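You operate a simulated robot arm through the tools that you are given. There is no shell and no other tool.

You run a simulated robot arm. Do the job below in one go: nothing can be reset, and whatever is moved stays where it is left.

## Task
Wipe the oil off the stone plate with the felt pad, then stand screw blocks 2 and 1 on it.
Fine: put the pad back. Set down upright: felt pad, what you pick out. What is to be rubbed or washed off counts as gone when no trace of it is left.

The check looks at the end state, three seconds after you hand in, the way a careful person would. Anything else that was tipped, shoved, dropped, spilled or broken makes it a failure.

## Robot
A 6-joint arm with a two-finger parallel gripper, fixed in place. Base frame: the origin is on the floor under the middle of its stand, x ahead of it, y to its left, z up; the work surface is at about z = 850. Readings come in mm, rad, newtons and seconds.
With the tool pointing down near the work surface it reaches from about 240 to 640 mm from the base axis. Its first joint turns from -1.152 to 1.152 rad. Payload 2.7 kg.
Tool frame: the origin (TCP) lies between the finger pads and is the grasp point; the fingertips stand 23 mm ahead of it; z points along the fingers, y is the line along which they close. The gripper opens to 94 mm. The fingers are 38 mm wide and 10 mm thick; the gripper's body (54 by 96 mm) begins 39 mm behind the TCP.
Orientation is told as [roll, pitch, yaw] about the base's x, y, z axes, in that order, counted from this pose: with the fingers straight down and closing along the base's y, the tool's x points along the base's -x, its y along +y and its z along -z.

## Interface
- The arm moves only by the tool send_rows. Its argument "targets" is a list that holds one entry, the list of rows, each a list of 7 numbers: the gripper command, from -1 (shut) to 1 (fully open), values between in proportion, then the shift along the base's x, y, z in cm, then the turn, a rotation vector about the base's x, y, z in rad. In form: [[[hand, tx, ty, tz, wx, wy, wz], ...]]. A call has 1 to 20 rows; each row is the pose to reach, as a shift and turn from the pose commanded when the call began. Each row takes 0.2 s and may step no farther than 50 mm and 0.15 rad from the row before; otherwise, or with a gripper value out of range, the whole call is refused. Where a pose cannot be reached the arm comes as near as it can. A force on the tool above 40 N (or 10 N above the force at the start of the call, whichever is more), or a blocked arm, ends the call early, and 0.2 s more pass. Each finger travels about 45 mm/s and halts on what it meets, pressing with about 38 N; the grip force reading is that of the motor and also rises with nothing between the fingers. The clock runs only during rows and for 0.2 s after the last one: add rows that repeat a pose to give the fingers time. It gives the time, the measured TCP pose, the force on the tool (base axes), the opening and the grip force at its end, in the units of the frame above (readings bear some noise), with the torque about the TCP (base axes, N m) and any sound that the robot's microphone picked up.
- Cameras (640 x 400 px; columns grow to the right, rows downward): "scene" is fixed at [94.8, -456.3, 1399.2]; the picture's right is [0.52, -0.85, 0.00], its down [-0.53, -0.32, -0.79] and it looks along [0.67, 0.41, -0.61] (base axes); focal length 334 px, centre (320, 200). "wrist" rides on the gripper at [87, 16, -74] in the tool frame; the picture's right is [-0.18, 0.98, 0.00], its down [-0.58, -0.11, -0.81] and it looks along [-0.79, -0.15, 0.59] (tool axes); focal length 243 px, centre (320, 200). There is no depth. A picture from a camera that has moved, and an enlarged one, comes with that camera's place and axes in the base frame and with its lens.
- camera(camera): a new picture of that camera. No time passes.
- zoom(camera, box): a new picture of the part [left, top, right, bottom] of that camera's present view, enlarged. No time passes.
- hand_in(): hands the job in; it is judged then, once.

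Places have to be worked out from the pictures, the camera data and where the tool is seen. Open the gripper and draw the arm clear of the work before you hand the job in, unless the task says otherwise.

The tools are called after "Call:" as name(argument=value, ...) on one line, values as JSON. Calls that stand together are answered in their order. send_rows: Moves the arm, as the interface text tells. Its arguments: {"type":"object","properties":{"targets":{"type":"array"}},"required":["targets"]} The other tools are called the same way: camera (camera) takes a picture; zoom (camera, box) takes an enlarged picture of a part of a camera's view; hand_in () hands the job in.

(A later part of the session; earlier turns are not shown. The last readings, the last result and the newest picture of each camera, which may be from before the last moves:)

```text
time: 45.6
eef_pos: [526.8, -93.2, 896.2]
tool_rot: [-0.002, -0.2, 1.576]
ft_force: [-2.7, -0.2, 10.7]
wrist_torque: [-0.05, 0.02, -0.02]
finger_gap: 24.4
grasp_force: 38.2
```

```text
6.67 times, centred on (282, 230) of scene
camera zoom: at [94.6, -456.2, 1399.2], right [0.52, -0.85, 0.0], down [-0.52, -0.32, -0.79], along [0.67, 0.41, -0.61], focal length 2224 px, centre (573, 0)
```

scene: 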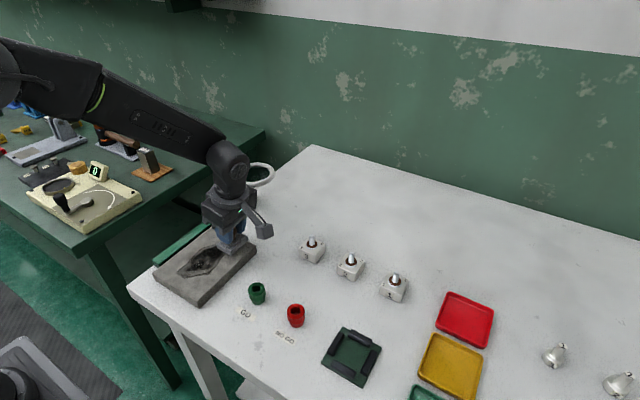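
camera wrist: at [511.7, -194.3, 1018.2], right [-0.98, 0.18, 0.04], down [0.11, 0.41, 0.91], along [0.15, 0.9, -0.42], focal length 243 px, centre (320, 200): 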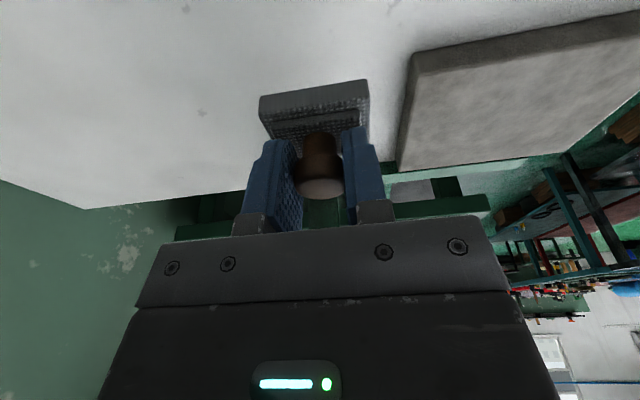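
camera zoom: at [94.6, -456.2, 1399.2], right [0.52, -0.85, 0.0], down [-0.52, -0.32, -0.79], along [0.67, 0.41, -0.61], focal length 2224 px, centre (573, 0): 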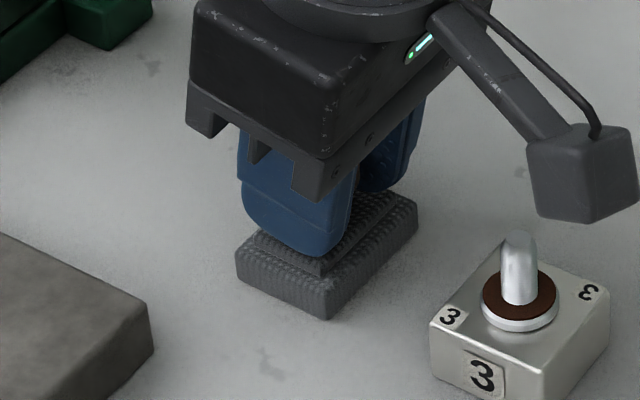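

Contact at about 11 N; the pad sits flat. I'll ease up 0.4 mm and open the fingers.

Call:
send_rows(targets=[[[-1, 0, 0, 0.04, 0, 0, 0], [-0.3, 0, 0, 0.04, 0, 0, 0], [0, 0, 0, 0.04, 0, 0, 0], [0.4, 0, 0, 0.04, 0, 0, 0], [0.4, 0, 0, 0.04, 0, 0, 0], [0.4, 0, 0, 0.04, 0, 0, 0]]])

Call:
zoom(camera="wrist", box=[180, 20, 460, 200])

```text
time: 47.0
eef_pos: [526.4, -93.0, 894.5]
tool_rot: [0.0, -0.2, 1.572]
ft_force: [-3.0, 0.1, 9.0]
wrist_torque: [-0.13, -0.32, -0.05]
finger_gap: 64.8
grasp_force: 0.0
```

```text
2.22 times, centred on (320, 110) of wrist
camera zoom: at [511.6, -194.3, 951.9], right [-0.98, 0.18, 0.04], down [0.11, 0.41, 0.91], along [0.15, 0.9, -0.42], focal length 539 px, centre (320, 400)
```

zoom: 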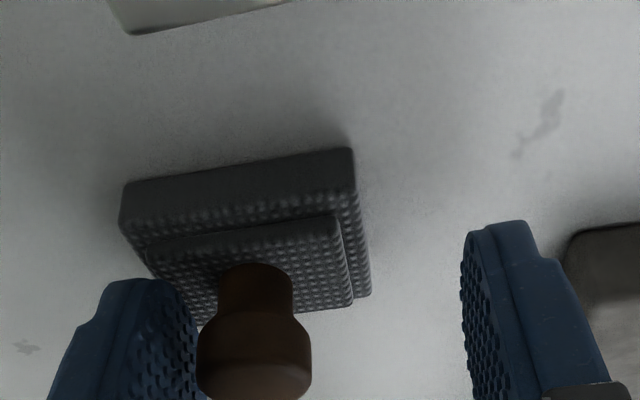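

The far fingertip was pressing on the felt and dragged the pad about 15 mm in +x as it opened. I'll lift straight up first and then see where the pad stands.

Call:
send_rows(targets=[[[0.4, 0, 0, 0.2, 0, 0, 0], [0.4, 0, 0, 0.6, 0, 0, 0], [0.4, 0, 0, 1.5, 0, 0, 0], [0.4, 0, 0, 3.5, 0, 0, 0], [0.4, 0, 0, 4.5, 0, 0, 0], [0.4, 0, 0, 4.5, 0, 0, 0]]])

Call:
zoom(camera="wrist", box=[180, 0, 460, 180])

Call:
zoom(camera="scene", box=[240, 200, 330, 270])

```text
time: 48.4
eef_pos: [526.8, -93.7, 941.0]
tool_rot: [0.002, -0.201, 1.573]
ft_force: [0.2, -0.6, -0.4]
wrist_torque: [0.01, -0.01, 0.04]
finger_gap: 65.7
grasp_force: 0.1
```

```text
2.22 times, centred on (320, 90) of wrist
camera zoom: at [511.6, -193.5, 998.5], right [-0.98, 0.18, 0.04], down [0.11, 0.41, 0.91], along [0.15, 0.9, -0.42], focal length 539 px, centre (320, 444)
```

zoom: 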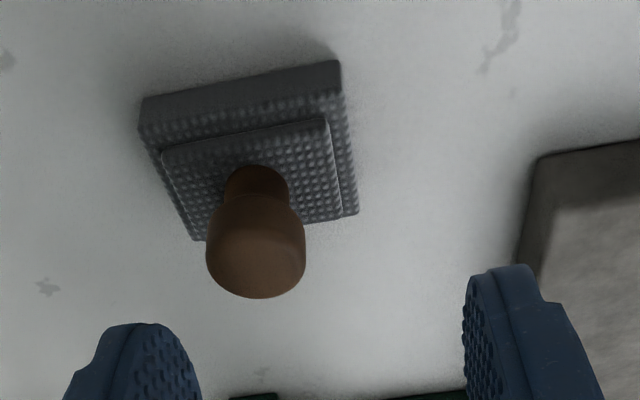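

```text
5.71 times, centred on (285, 235) of scene
camera zoom: at [94.8, -456.3, 1399.2], right [0.52, -0.85, 0.0], down [-0.53, -0.32, -0.79], along [0.67, 0.41, -0.61], focal length 1906 px, centre (520, 0)
```

zoom: 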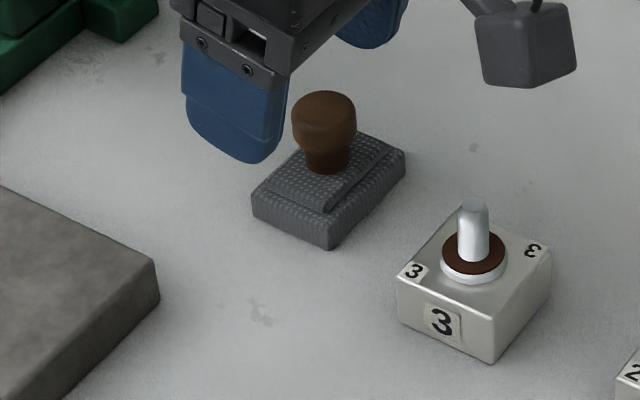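

The pad is upright but 18 mm too far in +x (centre about (545, -90)). I'll move over it, and descend to z≈900 so the tips stay clear of the felt.

Call:
send_rows(targets=[[[0.4, 0.9, 0, 0, 0, 0, 0], [0.4, 1.8, 0.05, 0, 0, 0, 0], [0.4, 1.8, 0.05, -1.5, 0, 0, 0], [0.4, 1.8, 0.05, -3.0, 0, 0, 0], [0.4, 1.8, 0.05, -4.0, 0, 0, 0], [0.4, 1.8, 0.05, -4.0, 0, 0, 0]]])

Call:
zoom(camera="wrist", box=[180, 20, 460, 200])

```text
time: 49.8
eef_pos: [544.8, -93.9, 901.1]
tool_rot: [0.001, -0.203, 1.571]
ft_force: [0.2, 0.1, -0.1]
wrist_torque: [-0.01, 0.0, -0.02]
finger_gap: 66.0
grasp_force: 0.0
```

```text
2.22 times, centred on (320, 110) of wrist
camera zoom: at [529.3, -193.8, 957.4], right [-0.98, 0.18, 0.04], down [0.11, 0.41, 0.91], along [0.15, 0.9, -0.42], focal length 539 px, centre (320, 400)
```

zoom: 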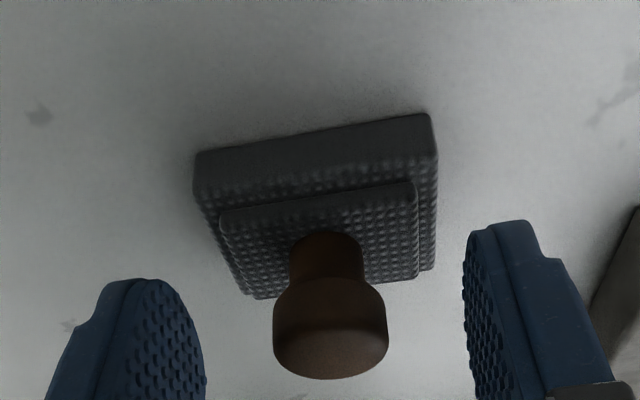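

Well centred at z≈901. I'll close on the cap.

Call:
send_rows(targets=[[[-1, 0, 0, 0, 0, 0, 0], [-1, 0, 0, 0, 0, 0, 0], [-1, 0, 0, 0, 0, 0, 0], [-1, 0, 0, 0, 0, 0, 0], [-1, 0, 0, 0, 0, 0, 0]]])

Call:
zoom(camera="wrist", box=[180, 20, 460, 200])

```text
time: 51.0
eef_pos: [543.9, -93.2, 901.5]
tool_rot: [0.002, -0.2, 1.572]
ft_force: [0.7, -0.2, 0.1]
wrist_torque: [0.02, -0.01, 0.0]
finger_gap: 24.0
grasp_force: 37.9
```

```text
2.22 times, centred on (320, 110) of wrist
camera zoom: at [529.3, -193.8, 957.6], right [-0.98, 0.18, 0.04], down [0.11, 0.41, 0.91], along [0.15, 0.9, -0.42], focal length 539 px, centre (320, 400)
```

zoom: 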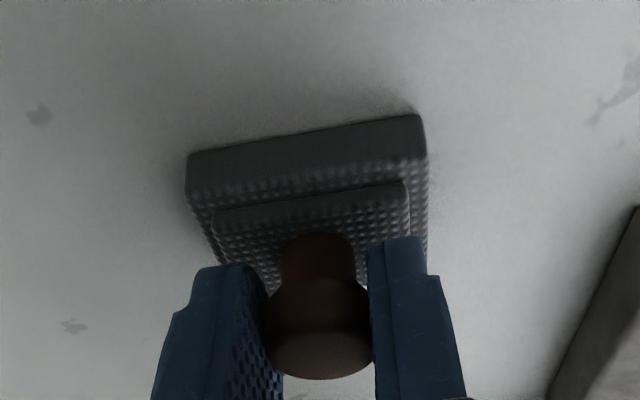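

Held. I'll lift 6 mm, move 18 mm back in -x, and lower to just above the table.

Call:
send_rows(targets=[[[-1, 0, 0, 0.3, 0, 0, 0], [-1, 0, 0, 0.6, 0, 0, 0], [-1, -0.9, 0, 0.6, 0, 0, 0], [-1, -1.75, 0, 0.6, 0, 0, 0], [-1, -1.75, 0, 0.3, 0, 0, 0], [-1, -1.75, 0, 0.1, 0, 0, 0], [-1, -1.75, 0, 0.03, 0, 0, 0], [-1, -1.75, 0, 0.03, 0, 0, 0]]])

Call:
zoom(camera="scene", box=[240, 200, 330, 270])

Call:
zoom(camera="wrist", box=[180, 20, 460, 200])

```text
time: 52.8
eef_pos: [527.3, -93.9, 901.6]
tool_rot: [0.0, -0.202, 1.573]
ft_force: [-0.2, -0.4, 1.8]
wrist_torque: [0.01, 0.01, -0.04]
finger_gap: 24.0
grasp_force: 37.5
```

```text
5.71 times, centred on (285, 235) of scene
camera zoom: at [94.8, -456.3, 1399.2], right [0.52, -0.85, 0.0], down [-0.53, -0.32, -0.79], along [0.67, 0.41, -0.61], focal length 1906 px, centre (520, 0)
```

zoom: 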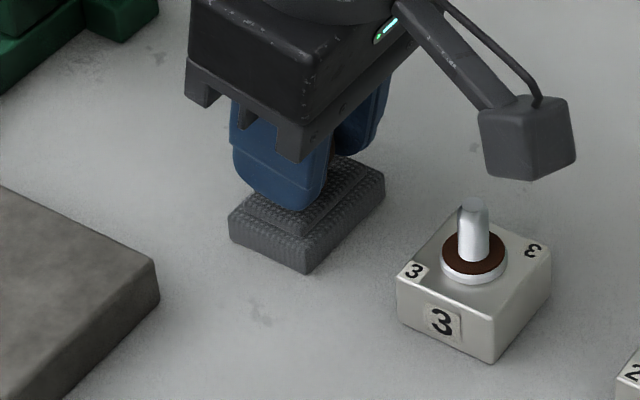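

```text
2.22 times, centred on (320, 110) of wrist
camera zoom: at [511.9, -193.9, 957.6], right [-0.98, 0.18, 0.04], down [0.11, 0.41, 0.91], along [0.15, 0.9, -0.42], focal length 539 px, centre (320, 400)
```

zoom: 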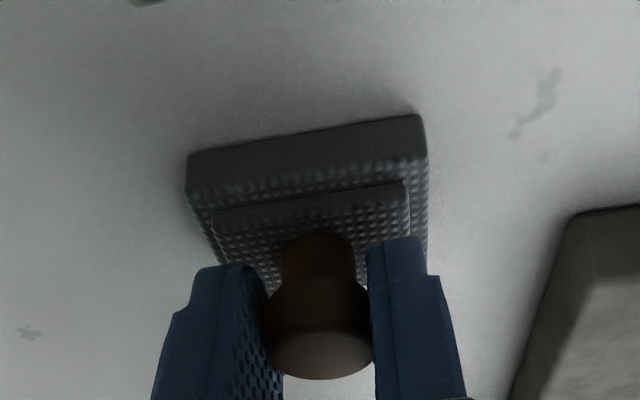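

Lightly touching (1.8 N) at the original place. I'll settle 0.3 mm and open the fingers.

Call:
send_rows(targets=[[[-1, 0, 0, -0.03, 0, 0, 0], [-0.4, 0, 0, -0.02, 0, 0, 0], [-0.2, 0, 0, -0.02, 0, 0, 0], [0.1, 0, 0, -0.02, 0, 0, 0], [0.4, 0, 0, -0.02, 0, 0, 0], [0.4, 0, 0, -0.02, 0, 0, 0]]])

Call:
zoom(camera="wrist", box=[180, 20, 460, 200])

```text
time: 54.2
eef_pos: [527.6, -92.3, 899.8]
tool_rot: [0.002, -0.201, 1.573]
ft_force: [0.7, -1.5, -0.4]
wrist_torque: [-0.03, 0.01, 0.0]
finger_gap: 66.1
grasp_force: 0.0
```

```text
2.22 times, centred on (320, 110) of wrist
camera zoom: at [512.3, -193.7, 956.7], right [-0.98, 0.18, 0.04], down [0.11, 0.41, 0.91], along [0.15, 0.9, -0.42], focal length 539 px, centre (320, 400)
```

zoom: 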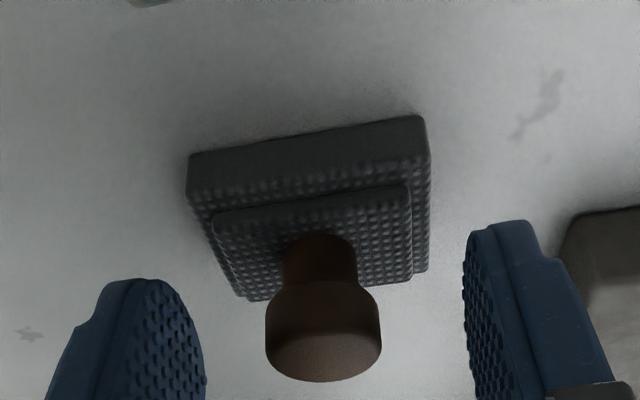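

The pad stands at its original place, released. I'll lift straight up, take out the tilt, and go above block 2 near (524, -271) at z≈990.

Call:
send_rows(targets=[[[0.4, 0, 0, 1, 0, 0, 0], [0.4, 0, 0, 3, 0, 0, 0], [0.4, 0, 0, 6, 0, 0, 0], [0.4, 0, 0, 9, 0, 0, 0], [0.5, 0, -3, 9, -0.1, 0, 0], [0.5, -0.1, -6, 9, -0.2, 0, 0], [0.5, -0.2, -9.5, 9, -0.2, 0, 0], [0.5, -0.3, -13, 9, -0.2, 0, 0], [0.5, -0.3, -16, 9, -0.2, 0, 0], [0.5, -0.3, -17.8, 9, -0.2, 0, 0], [0.5, -0.3, -17.8, 9, -0.2, 0, 0]]])

Call:
camera(camera="wrist")

Call:
camera(camera="scene")

Call:
zoom(camera="scene", box=[240, 200, 330, 270])

```text
time: 56.6
eef_pos: [522.4, -272.4, 990.9]
tool_rot: [0.001, -0.002, 1.572]
ft_force: [0.0, 0.7, -0.2]
wrist_torque: [-0.02, 0.03, 0.02]
finger_gap: 70.5
grasp_force: 0.0
```

```text
taken
camera wrist: at [507.7, -359.3, 1066.9], right [-0.98, 0.18, 0.0], down [0.11, 0.58, 0.81], along [0.15, 0.79, -0.59], focal length 243 px, centre (320, 200)
```

wrist: 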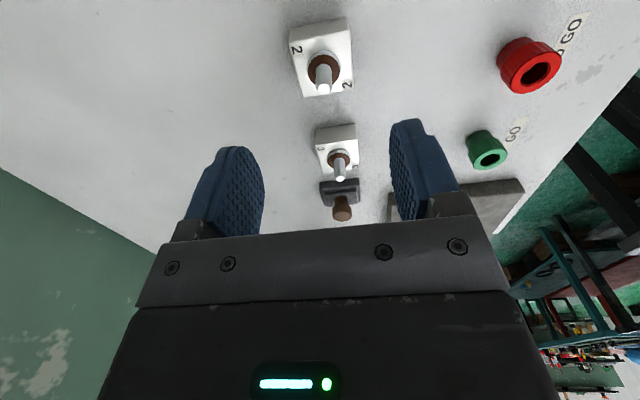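

```text
taken
```

scene: 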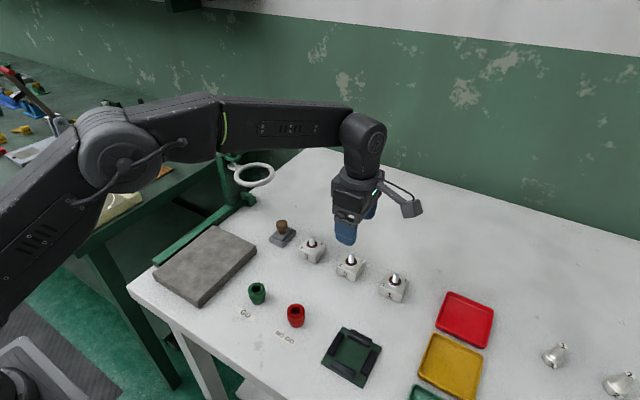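

```text
5.71 times, centred on (285, 235) of scene
camera zoom: at [94.8, -456.3, 1399.2], right [0.52, -0.85, 0.0], down [-0.53, -0.32, -0.79], along [0.67, 0.41, -0.61], focal length 1906 px, centre (520, 0)
```

zoom: 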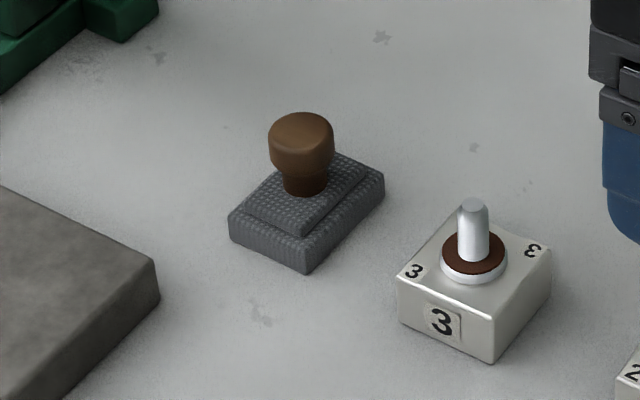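

The pad is back and upright at its place. Now a closer look at block 2 from the wrist camera to get its centre and orientation.

Call:
zoom(camera="wrist", box=[240, 0, 400, 110])

Call:
zoom(camera="scene", box=[325, 235, 425, 310])

```text
3.64 times, centred on (320, 55) of wrist
camera zoom: at [507.7, -359.3, 1066.9], right [-0.98, 0.18, 0.0], down [0.11, 0.58, 0.81], along [0.15, 0.79, -0.59], focal length 882 px, centre (320, 727)
```

zoom: 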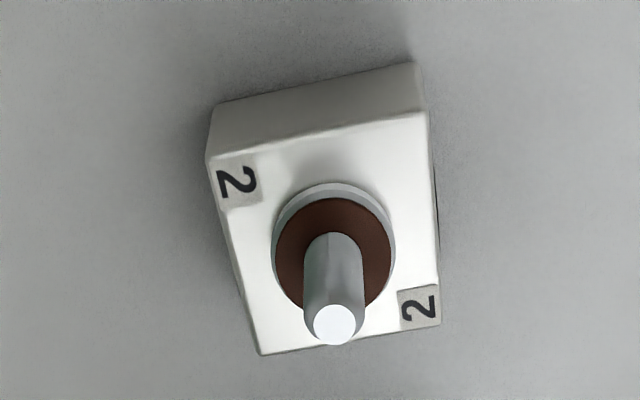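

```text
5.33 times, centred on (375, 272) of scene
camera zoom: at [94.8, -456.3, 1399.2], right [0.52, -0.85, 0.0], down [-0.53, -0.32, -0.79], along [0.67, 0.41, -0.61], focal length 1779 px, centre (27, -187)
```

zoom: 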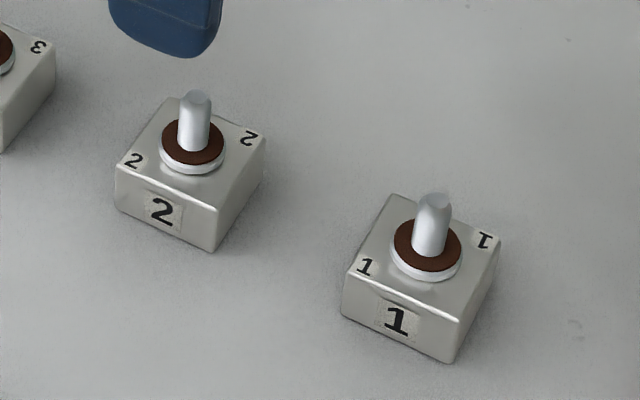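

Block 2: centre about (521, -271), about 42 mm square, top z≈877, stud top ≈908, square to the axes. The hand is aligned except 2.5 mm in x; I'll correct and descend to z≈890 first.

Call:
send_rows(targets=[[[0.5, -0.25, 0, -2.5, 0, 0, 0], [0.5, -0.25, 0, -5.5, 0, 0, 0], [0.5, -0.25, 0, -8.0, 0, 0, 0], [0.5, -0.25, 0, -9.5, 0, 0, 0], [0.5, -0.25, 0, -10.0, 0, 0, 0], [0.5, -0.25, 0, -10.0, 0, 0, 0]]])

Call:
zoom(camera="wrist", box=[180, 20, 460, 200])

Call:
zoom(camera="scene", box=[300, 190, 430, 310])

```text
time: 58.0
eef_pos: [521.4, -270.1, 889.2]
tool_rot: [0.003, -0.001, 1.572]
ft_force: [0.6, 0.0, -0.3]
wrist_torque: [0.02, -0.02, 0.0]
finger_gap: 70.6
grasp_force: 0.0
```

```text
2.22 times, centred on (320, 110) of wrist
camera zoom: at [506.1, -359.0, 964.7], right [-0.98, 0.18, 0.0], down [0.11, 0.58, 0.81], along [0.15, 0.79, -0.59], focal length 539 px, centre (320, 400)
```

zoom: 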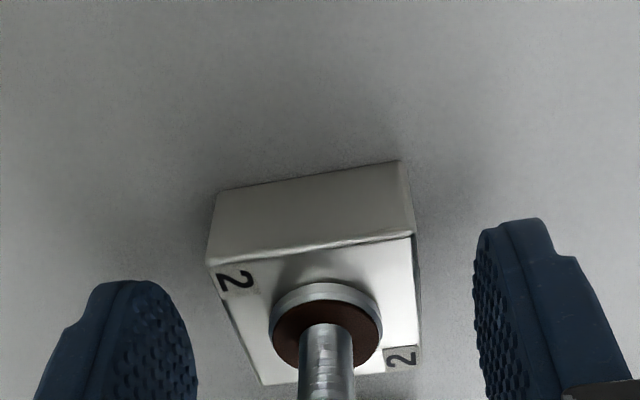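

```text
3.33 times, centred on (365, 250) of scene
camera zoom: at [94.8, -456.3, 1399.2], right [0.52, -0.85, 0.0], down [-0.53, -0.32, -0.79], along [0.67, 0.41, -0.61], focal length 1112 px, centre (170, 33)
```

zoom: 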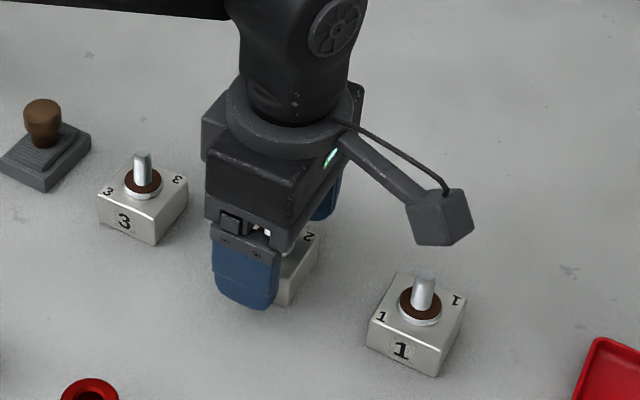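

Centred between the fingers. I'll descend 9 mm more and close on the block's sides.

Call:
send_rows(targets=[[[0.5, 0, 0, -0.5, 0, 0, 0], [0.5, 0, 0, -0.9, 0, 0, 0], [0.5, 0, 0, -0.9, 0, 0, 0], [-1, 0, 0, -0.9, 0, 0, 0], [-1, 0, 0, -0.9, 0, 0, 0], [-1, 0, 0, -0.9, 0, 0, 0], [-1, 0, 0, -0.9, 0, 0, 0], [-1, 0, 0, -0.9, 0, 0, 0]]])

Call:
zoom(camera="wrist", box=[180, 20, 460, 200])

```text
time: 59.8
eef_pos: [522.4, -273.5, 880.7]
tool_rot: [0.003, -0.001, 1.573]
ft_force: [-0.9, -1.6, 0.2]
wrist_torque: [-0.04, 0.01, 0.0]
finger_gap: 43.6
grasp_force: 37.6
```

```text
2.22 times, centred on (320, 110) of wrist
camera zoom: at [507.1, -359.5, 956.6], right [-0.98, 0.18, 0.0], down [0.11, 0.58, 0.81], along [0.15, 0.79, -0.59], focal length 539 px, centre (320, 400)
```

zoom: 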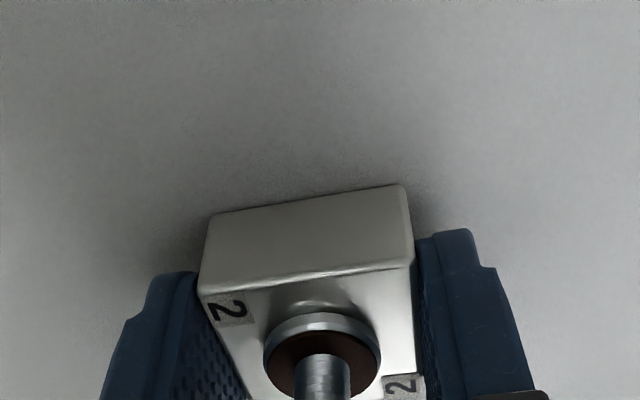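

Block 2 is held (gap 43.6). I'll lift it to about z 985, move in -x first, then over the plate toward (410, 22).

Call:
send_rows(targets=[[[-1, 0, 0, 0.6, 0, 0, 0], [-1, 0, 0, 2.5, 0, 0, 0], [-1, 0, 0, 5.5, 0, 0, 0], [-1, 0, 0, 8.5, 0, 0, 0], [-1, 0, 0, 10.4, 0, 0, 0], [-1, -3.5, 0, 10.4, 0, 0, 0], [-1, -7.0, 0, 10.4, 0, 0, 0], [-1, -10.0, 2.0, 10.4, 0, 0, 0], [-1, -11.1, 5.5, 10.4, 0, 0, 0], [-1, -11.1, 9.5, 10.4, 0, 0, 0], [-1, -11.1, 13.5, 10.4, 0, 0, 0], [-1, -11.1, 17.5, 10.4, 0, 0, 0], [-1, -11.1, 21.5, 10.4, 0, 0, 0], [-1, -11.1, 25.5, 10.4, 0, 0, 0], [-1, -11.1, 28.3, 10.4, 0, 0, 0], [-1, -11.1, 29.3, 9.0, 0, 0, 0], [-1, -11.1, 29.3, 7.0, 0, 0, 0], [-1, -11.1, 29.3, 7.0, 0, 0, 0]]])

Call:
camera(camera="scene")

Call:
zoom(camera="scene", box=[140, 180, 300, 310])

Call:
camera(camera="wrist")

```text
time: 63.6
eef_pos: [411.0, 21.2, 950.8]
tool_rot: [0.002, -0.003, 1.572]
ft_force: [-0.1, 0.2, -4.0]
wrist_torque: [-0.04, -0.01, -0.04]
finger_gap: 44.0
grasp_force: 38.2
```

```text
taken
```

scene: 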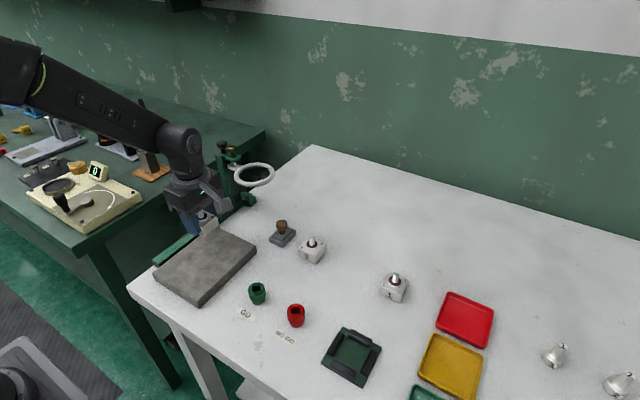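

```text
3.08 times, centred on (220, 245) of scene
camera zoom: at [94.9, -456.2, 1399.2], right [0.52, -0.85, 0.0], down [-0.53, -0.32, -0.79], along [0.67, 0.41, -0.61], focal length 1026 px, centre (628, 62)
```

zoom: 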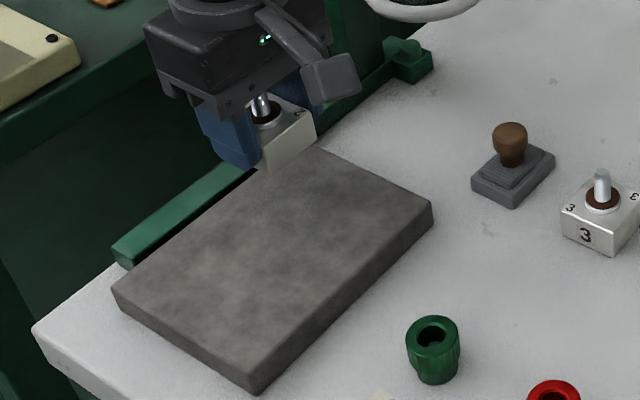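

```text
taken
camera wrist: at [395.9, -66.0, 1026.6], right [-0.98, 0.18, 0.0], down [0.11, 0.58, 0.81], along [0.15, 0.79, -0.59], focal length 243 px, centre (320, 200)
```

wrist: 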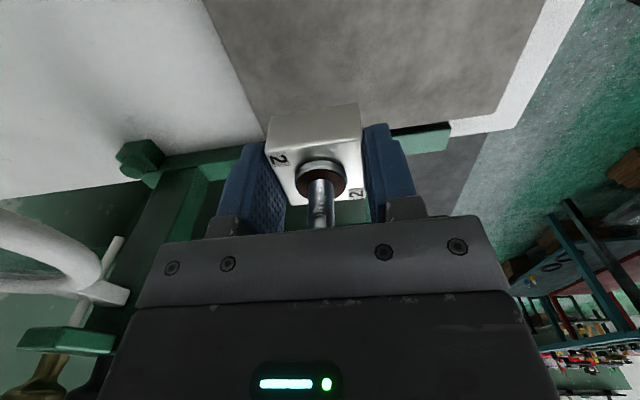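

Block 2 hangs upright over the plate. I'll lower it to just above the plate (TCP ≈ 911).

Call:
send_rows(targets=[[[-1, 0, -0.1, -1.5, 0, 0, 0], [-1, 0, -0.2, -3.0, 0, 0, 0], [-1, 0, -0.2, -3.8, 0, 0, 0], [-1, 0, -0.2, -4.0, 0, 0, 0], [-1, 0, -0.2, -4.0, 0, 0, 0]]])

Call:
zoom(camera="scene", box=[140, 180, 300, 310])

```text
time: 64.8
eef_pos: [411.2, 19.4, 911.7]
tool_rot: [0.005, 0.0, 1.573]
ft_force: [-0.8, 0.5, -3.3]
wrist_torque: [-0.01, -0.02, -0.01]
finger_gap: 44.0
grasp_force: 37.8
```

```text
3.08 times, centred on (220, 245) of scene
camera zoom: at [94.9, -456.3, 1399.2], right [0.52, -0.85, 0.0], down [-0.53, -0.32, -0.79], along [0.67, 0.41, -0.61], focal length 1026 px, centre (628, 62)
```

zoom: 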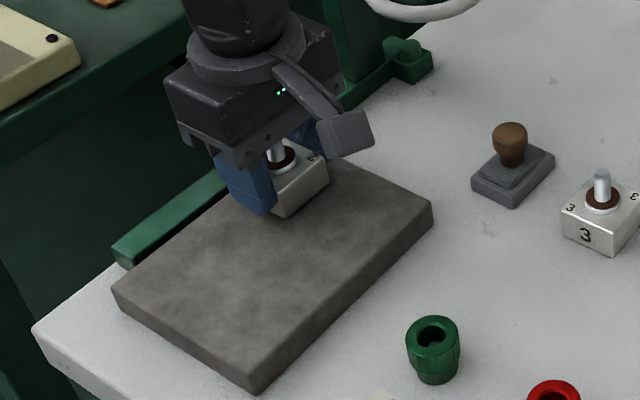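

A few millimetres above the plate, still -3.3 N (weight only). I'll lower in small steps to find contact.

Call:
send_rows(targets=[[[-1, 0, 0, -0.1, 0, 0, 0], [-1, 0, 0, -0.2, 0, 0, 0], [-1, 0, 0, -0.3, 0, 0, 0], [-1, 0, 0, -0.3, 0, 0, 0]]])

```text
time: 65.8
eef_pos: [410.6, 18.9, 909.1]
tool_rot: [0.0, -0.002, 1.573]
ft_force: [0.9, 0.2, -3.9]
wrist_torque: [-0.03, -0.01, 0.01]
finger_gap: 43.8
grasp_force: 38.0
```

Call:
send_rows(targets=[[[-1, 0, 0, -0.05, 0, 0, 0], [-1, 0, 0, -0.1, 0, 0, 0], [-1, 0, 0, -0.15, 0, 0, 0], [-1, 0, 0, -0.15, 0, 0, 0]]])

```text
time: 66.8
eef_pos: [410.0, 19.1, 907.1]
tool_rot: [0.001, -0.003, 1.572]
ft_force: [0.7, 0.4, -4.2]
wrist_torque: [-0.02, 0.01, 0.0]
finger_gap: 43.8
grasp_force: 37.3
```

Still only the weight. Continuing down in half-millimetre steps.

Call:
send_rows(targets=[[[-1, 0, 0, -0.05, 0, 0, 0], [-1, 0, 0, -0.1, 0, 0, 0], [-1, 0, 0, -0.1, 0, 0, 0]]])

```text
time: 67.6
eef_pos: [409.3, 20.1, 905.6]
tool_rot: [0.001, -0.002, 1.572]
ft_force: [-0.1, 0.5, -1.3]
wrist_torque: [0.04, -0.04, 0.04]
finger_gap: 43.8
grasp_force: 38.0
```

Contact begins (weight partly carried). One more half-millimetre.

Call:
send_rows(targets=[[[-1, 0, 0, -0.04, 0, 0, 0], [-1, 0, 0, -0.04, 0, 0, 0]]])

Call:
zoom(camera="scene", box=[160, 190, 270, 270])

```text
time: 68.2
eef_pos: [411.1, 19.9, 906.1]
tool_rot: [-0.002, -0.001, 1.574]
ft_force: [-3.8, 3.5, 9.1]
wrist_torque: [0.03, 0.14, 0.01]
finger_gap: 43.8
grasp_force: 37.5
```

```text
5.00 times, centred on (215, 230) of scene
camera zoom: at [94.6, -456.2, 1399.2], right [0.52, -0.85, 0.0], down [-0.53, -0.32, -0.79], along [0.67, 0.41, -0.61], focal length 1668 px, centre (845, 50)
```

zoom: 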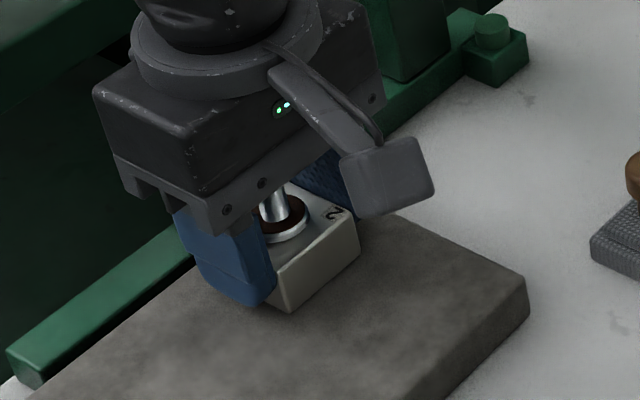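

Block 2 sits on the plate (9 N). I'll ease 0.3 mm and open the fingers gently.

Call:
send_rows(targets=[[[-1, 0, 0, 0.03, 0, 0, 0], [0, 0, 0, 0.03, 0, 0, 0], [0.2, 0, 0, 0.03, 0, 0, 0], [0.45, 0, 0, 0.03, 0, 0, 0], [0.5, 0, 0, 0.03, 0, 0, 0], [0.5, 0, 0, 0.03, 0, 0, 0]]])

Call:
zoom(camera="wrist", box=[180, 20, 460, 200])

```text
time: 69.6
eef_pos: [409.7, 19.2, 906.5]
tool_rot: [0.002, -0.002, 1.575]
ft_force: [0.3, -0.2, -0.4]
wrist_torque: [0.0, 0.0, -0.04]
finger_gap: 70.4
grasp_force: 0.1
```

```text
2.22 times, centred on (320, 110) of wrist
camera zoom: at [395.1, -67.6, 981.3], right [-0.98, 0.18, 0.0], down [0.11, 0.58, 0.81], along [0.15, 0.79, -0.59], focal length 539 px, centre (320, 400)
```

zoom: 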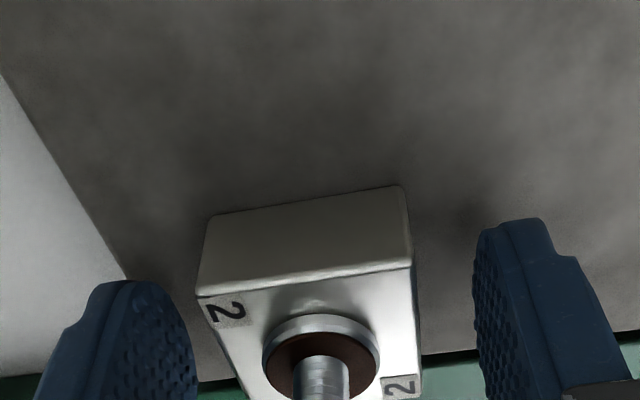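

Block 2 stands free on the plate. I'll lift straight up, retreat in -y, and travel to above block 1 near (521, -366).

Call:
send_rows(targets=[[[0.5, 0, 0, 1.0, 0, 0, 0], [0.5, 0, 0, 3.5, 0, 0, 0], [0.5, 0, 0, 7.0, 0, 0, 0], [0.5, 0, 0, 9.5, 0, 0, 0], [0.5, 0, -4.0, 9.5, 0, 0, 0], [0.5, 0, -8.5, 9.5, 0, 0, 0], [0.5, 0, -13.0, 9.5, 0, 0, 0], [0.5, 2, -17.0, 9.5, 0, 0, 0], [0.5, 4, -21.0, 9.5, 0, 0, 0], [0.5, 6, -25.0, 9.5, 0, 0, 0], [0.5, 8, -29.0, 9.5, 0, 0, 0], [0.5, 10, -33.0, 9.5, 0, 0, 0], [0.5, 11, -36.5, 9.5, 0, 0, 0], [0.5, 11.1, -38.6, 9.5, 0, 0, 0], [0.5, 11.1, -38.6, 9.5, 0, 0, 0]]])

Call:
camera(camera="wrist")

Call:
zoom(camera="wrist", box=[240, 0, 400, 110])

Call:
camera(camera="scene")

```text
time: 72.8
eef_pos: [515.4, -364.2, 1000.3]
tool_rot: [0.002, -0.003, 1.571]
ft_force: [-0.1, 0.2, -0.6]
wrist_torque: [-0.01, 0.01, -0.01]
finger_gap: 70.5
grasp_force: 0.1
out of reach, approached as far as the arm can: row 14, 15
```

```text
taken
camera wrist: at [500.5, -451.2, 1074.7], right [-0.98, 0.18, 0.0], down [0.11, 0.58, 0.81], along [0.15, 0.79, -0.59], focal length 243 px, centre (320, 200)
```

wrist: 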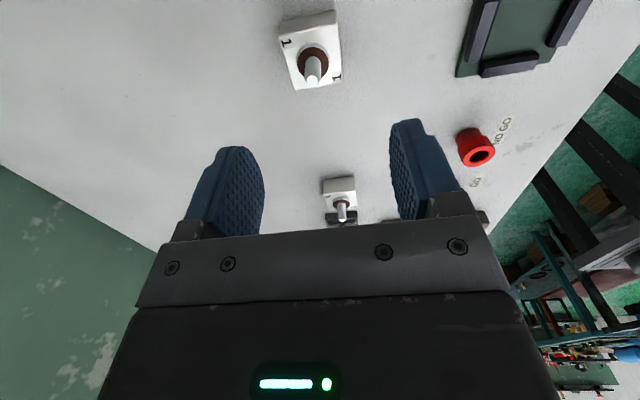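

```text
3.64 times, centred on (320, 55) of wrist
camera zoom: at [500.5, -451.2, 1074.7], right [-0.98, 0.18, 0.0], down [0.11, 0.58, 0.81], along [0.15, 0.79, -0.59], focal length 882 px, centre (320, 727)
```

zoom: 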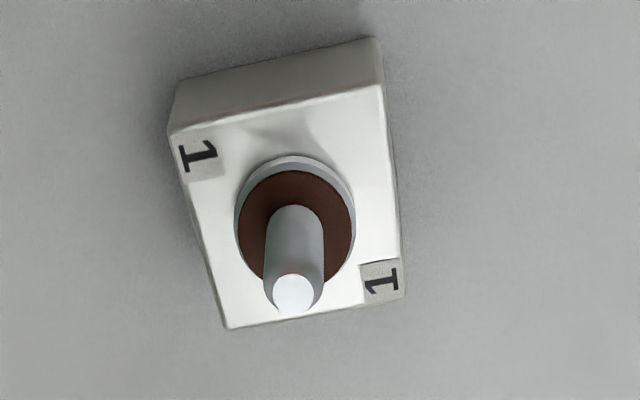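

```text
taken
```

scene: 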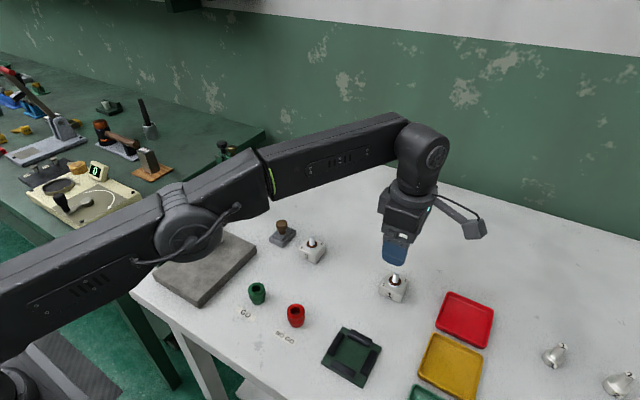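

Reach limit hit: (515, -364) at z 1000, while block 1's centre is at (521, -366). The fingers straddle it anyway; I'll descend to about z 910 where the reach should be a bit longer, and check.

Call:
send_rows(targets=[[[0.6, 0, 0, -2.5, 0, 0, 0], [0.6, 0, 0, -5.0, 0, 0, 0], [0.6, 0, 0, -7.5, 0, 0, 0], [0.6, 0, 0, -9.0, 0, 0, 0], [0.6, 0, 0, -9.0, 0, 0, 0]]])

Call:
zoom(camera="wrist", box=[180, 0, 460, 180])

Call:
zoom(camera="scene", box=[340, 200, 470, 320])

```text
time: 74.0
eef_pos: [517.1, -364.3, 908.6]
tool_rot: [0.002, -0.001, 1.572]
ft_force: [0.1, -0.2, 0.7]
wrist_torque: [-0.01, -0.01, 0.02]
finger_gap: 75.1
grasp_force: 0.3
```

```text
2.22 times, centred on (320, 90) of wrist
camera zoom: at [501.4, -451.1, 984.2], right [-0.98, 0.18, 0.0], down [0.11, 0.58, 0.81], along [0.15, 0.79, -0.59], focal length 539 px, centre (320, 444)
```

zoom: 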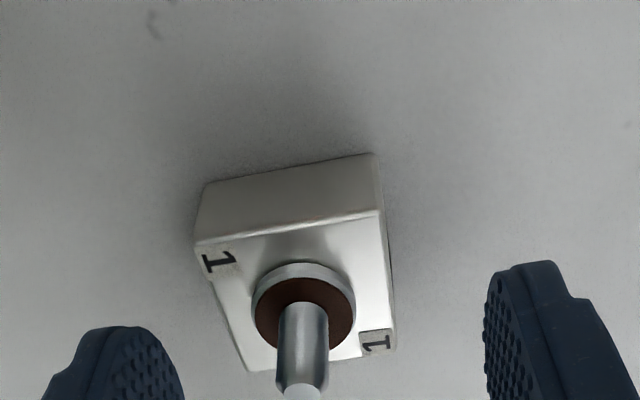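

```text
3.33 times, centred on (405, 260) of scene
camera zoom: at [94.8, -456.3, 1399.2], right [0.52, -0.85, 0.0], down [-0.53, -0.32, -0.79], along [0.67, 0.41, -0.61], focal length 1112 px, centre (37, 0)
```

zoom: 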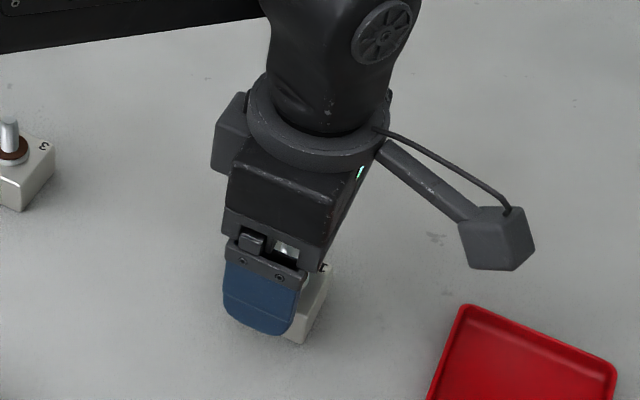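

The block is 4 mm further in +x than the hand's centre. I'll try to shift +4 mm in x here, then see whether the arm reaches.

Call:
send_rows(targets=[[[0.6, 0.4, 0, -0.5, 0, 0, 0], [0.6, 0.4, 0, -1.0, 0, 0, 0], [0.6, 0.4, 0, -1.0, 0, 0, 0]]])

Call:
zoom(camera="wrist", box=[180, 20, 460, 200])

```text
time: 74.8
eef_pos: [520.4, -362.8, 900.3]
tool_rot: [0.001, -0.002, 1.573]
ft_force: [0.7, -0.1, -0.6]
wrist_torque: [-0.02, -0.02, 0.04]
finger_gap: 75.2
grasp_force: 0.1
```

```text
2.22 times, centred on (320, 110) of wrist
camera zoom: at [505.2, -450.6, 974.5], right [-0.98, 0.18, 0.0], down [0.11, 0.58, 0.81], along [0.15, 0.79, -0.59], focal length 539 px, centre (320, 400)
```

zoom: 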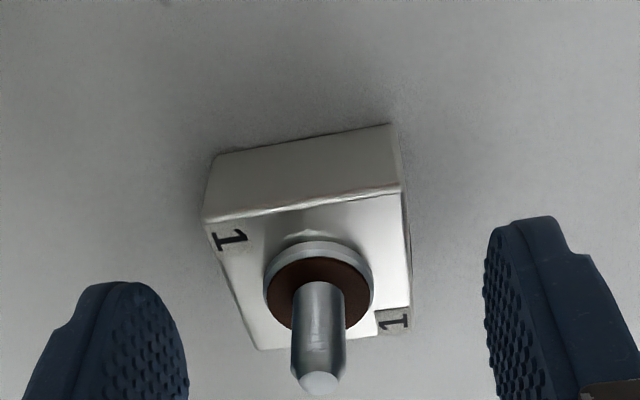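

Now reached and centred. I'll descend 18 mm with a small -1.5 mm y correction and close on block 1.

Call:
send_rows(targets=[[[0.6, 0, -0.1, -0.8, 0, 0, 0], [0.6, 0, -0.15, -1.5, 0, 0, 0], [0.6, 0, -0.15, -1.85, 0, 0, 0], [0.6, 0, -0.15, -1.85, 0, 0, 0]]])

Call:
zoom(camera="wrist", box=[180, 20, 460, 200])

```text
time: 75.8
eef_pos: [520.6, -365.6, 880.8]
tool_rot: [0.002, -0.003, 1.572]
ft_force: [-0.5, -0.4, -0.2]
wrist_torque: [0.03, 0.04, 0.04]
finger_gap: 75.1
grasp_force: 0.1
```

```text
2.22 times, centred on (320, 110) of wrist
camera zoom: at [504.9, -452.8, 956.1], right [-0.98, 0.18, 0.0], down [0.11, 0.58, 0.81], along [0.15, 0.79, -0.59], focal length 539 px, centre (320, 400)
```

zoom: 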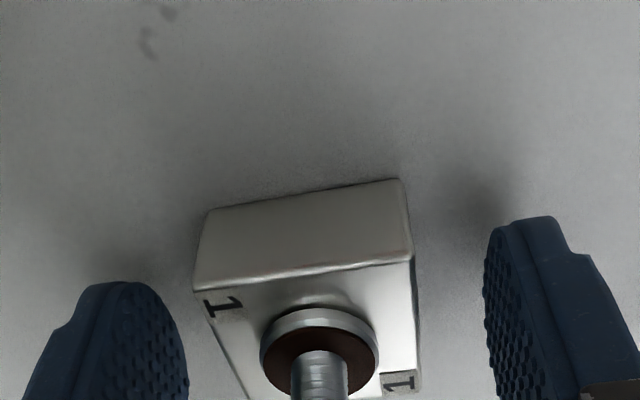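

Aligned just like with block 2. Closing on block 1.

Call:
send_rows(targets=[[[-1, 0, 0, 0, 0, 0, 0], [-1, 0, 0, 0, 0, 0, 0], [-1, 0, 0, 0, 0, 0, 0], [-1, 0, 0, 0, 0, 0, 0], [-1, 0, 0, 0, 0, 0, 0]]])

Call:
zoom(camera="wrist", box=[180, 20, 460, 200])

Call:
zoom(camera="scene", box=[140, 180, 300, 310])

```text
time: 77.0
eef_pos: [520.4, -365.9, 880.7]
tool_rot: [0.002, -0.002, 1.571]
ft_force: [0.1, 0.7, -0.2]
wrist_torque: [-0.04, -0.08, -0.03]
finger_gap: 44.1
grasp_force: 38.2
```

```text
2.22 times, centred on (320, 110) of wrist
camera zoom: at [505.0, -452.7, 956.3], right [-0.98, 0.18, 0.0], down [0.11, 0.58, 0.81], along [0.15, 0.79, -0.59], focal length 539 px, centre (320, 400)
```

zoom: 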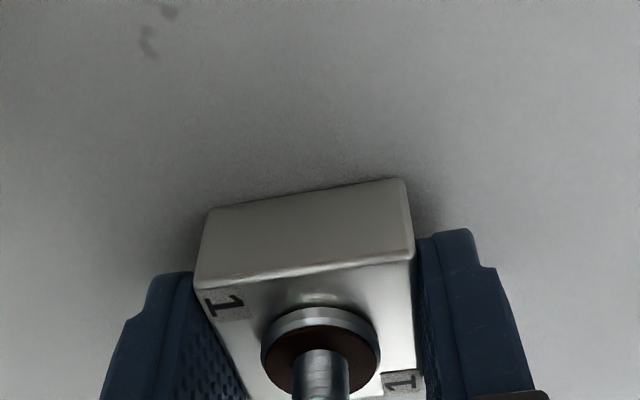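

```text
3.08 times, centred on (220, 245) of scene
camera zoom: at [94.9, -456.3, 1399.2], right [0.52, -0.85, 0.0], down [-0.53, -0.32, -0.79], along [0.67, 0.41, -0.61], focal length 1026 px, centre (628, 62)
```

zoom: 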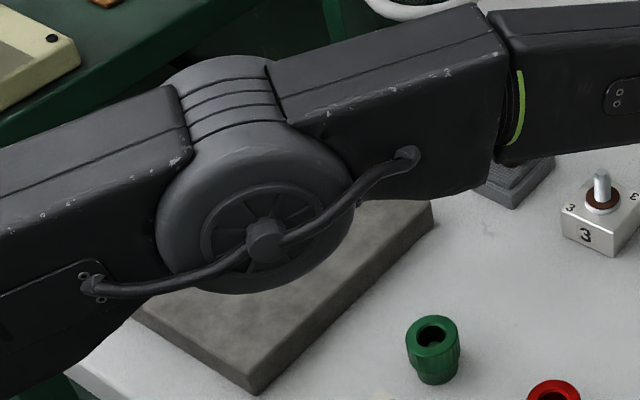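

Block 1 is held. I'll lift it while drawing in slightly, then carry it over the table (clear of the gauges) to above (345, -32) on the plate.

Call:
send_rows(targets=[[[-1, 0, 0, 0.6, 0, 0, 0], [-1, 0, 0, 2.0, 0, 0, 0], [-1, -0.5, 0.3, 4.0, 0, 0, 0], [-1, -1.5, 1.0, 6.5, 0, 0, 0], [-1, -3.0, 2.0, 9.0, 0, 0, 0], [-1, -5.0, 3.0, 10.4, 0, 0, 0], [-1, -6.5, 6.8, 10.4, 0, 0, 0], [-1, -8.1, 10.6, 10.4, 0, 0, 0], [-1, -9.7, 14.4, 10.4, 0, 0, 0], [-1, -11.2, 18.2, 10.4, 0, 0, 0], [-1, -12.8, 22.0, 10.4, 0, 0, 0], [-1, -14.4, 25.8, 10.4, 0, 0, 0], [-1, -16.0, 29.6, 10.4, 0, 0, 0], [-1, -17.5, 33.4, 10.4, 0, 0, 0], [-1, -17.5, 33.4, 9.0, 0, 0, 0], [-1, -17.5, 33.4, 7.0, 0, 0, 0], [-1, -17.5, 33.4, 7.0, 0, 0, 0]]])

Call:
camera(camera="wrist")

Call:
camera(camera="scene")

Call:
zoom(camera="scene", box=[140, 180, 300, 310])

```text
time: 80.6
eef_pos: [345.5, -31.2, 950.8]
tool_rot: [0.001, -0.003, 1.572]
ft_force: [-0.3, 0.0, -4.0]
wrist_torque: [-0.01, 0.02, 0.01]
finger_gap: 43.8
grasp_force: 38.3
```

```text
taken
camera wrist: at [330.8, -117.9, 1026.4], right [-0.98, 0.18, 0.0], down [0.11, 0.58, 0.81], along [0.15, 0.79, -0.59], focal length 243 px, centre (320, 200)
```

wrist: 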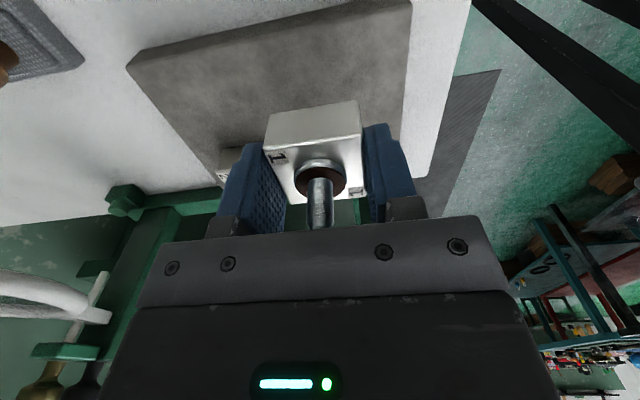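

```text
taken
```

scene: 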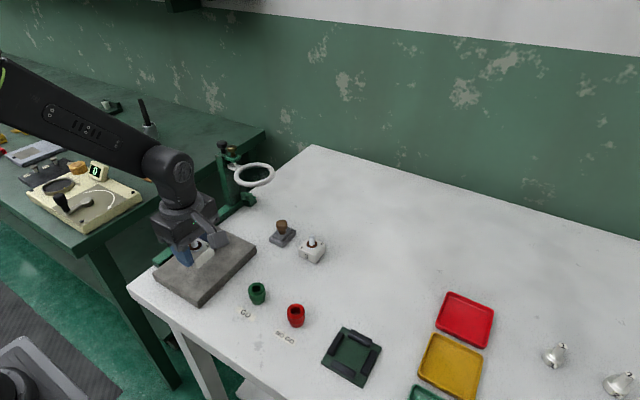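

```text
3.08 times, centred on (220, 245) of scene
camera zoom: at [94.9, -456.3, 1399.2], right [0.52, -0.85, 0.0], down [-0.53, -0.32, -0.79], along [0.67, 0.41, -0.61], focal length 1026 px, centre (628, 62)
```

zoom: 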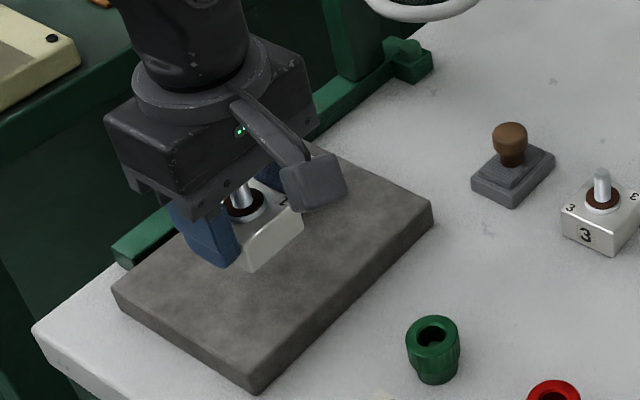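

Block 1 is upright above the plate with block 2 to its far left side. I'll lower to about z 908, then in small steps.

Call:
send_rows(targets=[[[-1, 0, 0, -1.5, 0, 0, 0], [-1, 0, 0, -3.0, 0, 0, 0], [-1, 0, 0, -3.8, 0, 0, 0], [-1, 0, 0, -4.2, 0, 0, 0], [-1, 0, 0, -4.2, 0, 0, 0]]])

Call:
zoom(camera="wrist", box=[180, 20, 460, 200])

```text
time: 81.8
eef_pos: [344.9, -33.0, 909.1]
tool_rot: [0.001, -0.001, 1.575]
ft_force: [0.1, 0.7, -3.7]
wrist_torque: [0.0, -0.01, 0.04]
finger_gap: 43.8
grasp_force: 38.4
```

```text
2.22 times, centred on (320, 110) of wrist
camera zoom: at [330.6, -118.7, 984.7], right [-0.98, 0.18, 0.0], down [0.11, 0.58, 0.81], along [0.15, 0.79, -0.59], focal length 539 px, centre (320, 400)
```

zoom: 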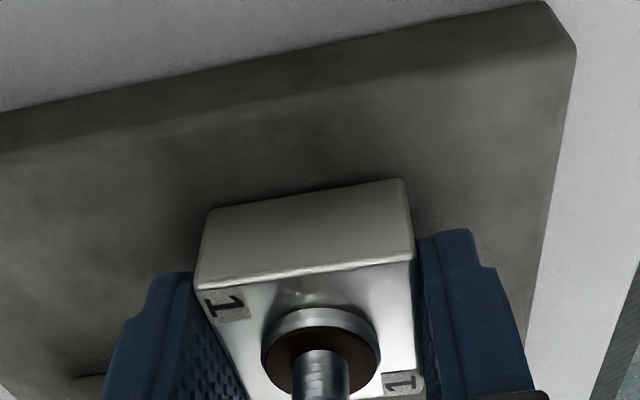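

Near the surface, still only the weight. Small steps down.

Call:
send_rows(targets=[[[-1, 0, 0, -0.1, 0, 0, 0], [-1, 0, 0, -0.2, 0, 0, 0], [-1, 0, 0, -0.25, 0, 0, 0], [-1, 0, 0, -0.25, 0, 0, 0]]])

```text
time: 82.8
eef_pos: [346.0, -30.9, 906.3]
tool_rot: [0.002, -0.002, 1.571]
ft_force: [0.2, -0.2, -4.8]
wrist_torque: [0.01, -0.01, 0.04]
finger_gap: 43.6
grasp_force: 38.1
```

Call:
send_rows(targets=[[[-1, 0, 0, -0.05, 0, 0, 0], [-1, 0, 0, -0.1, 0, 0, 0], [-1, 0, 0, -0.1, 0, 0, 0]]])

```text
time: 83.6
eef_pos: [346.0, -30.8, 906.5]
tool_rot: [0.0, -0.002, 1.571]
ft_force: [-3.5, 1.8, 5.1]
wrist_torque: [-0.05, -0.04, -0.03]
finger_gap: 43.7
grasp_force: 38.5
```

Block 1 rests on the plate (about 9 N beyond its weight). I'll ease 0.2 mm and open.

Call:
send_rows(targets=[[[-1, 0, 0, 0.02, 0, 0, 0], [0, 0, 0, 0.02, 0, 0, 0], [0.2, 0, 0, 0.02, 0, 0, 0], [0.4, 0, 0, 0.02, 0, 0, 0], [0.45, 0, 0, 0.02, 0, 0, 0], [0.45, 0, 0, 0.02, 0, 0, 0]]])

Call:
zoom(camera="wrist", box=[180, 20, 460, 200])

```text
time: 85.0
eef_pos: [344.8, -31.6, 905.6]
tool_rot: [0.002, -0.003, 1.573]
ft_force: [0.0, 0.0, 0.1]
wrist_torque: [0.01, 0.02, -0.01]
finger_gap: 67.9
grasp_force: 0.1
```

```text
2.22 times, centred on (320, 110) of wrist
camera zoom: at [330.5, -118.4, 981.1], right [-0.98, 0.18, 0.0], down [0.11, 0.58, 0.81], along [0.15, 0.79, -0.59], focal length 539 px, centre (320, 400)
```

zoom: 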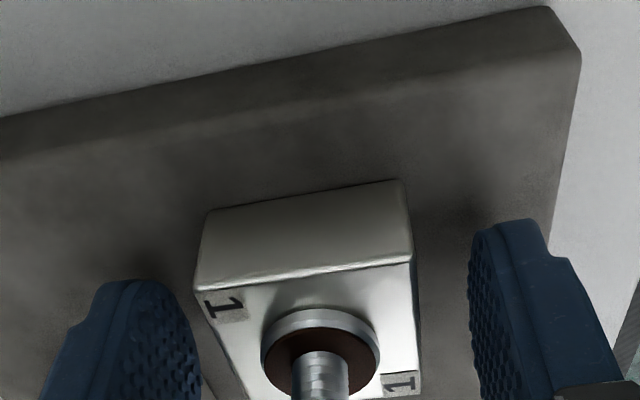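

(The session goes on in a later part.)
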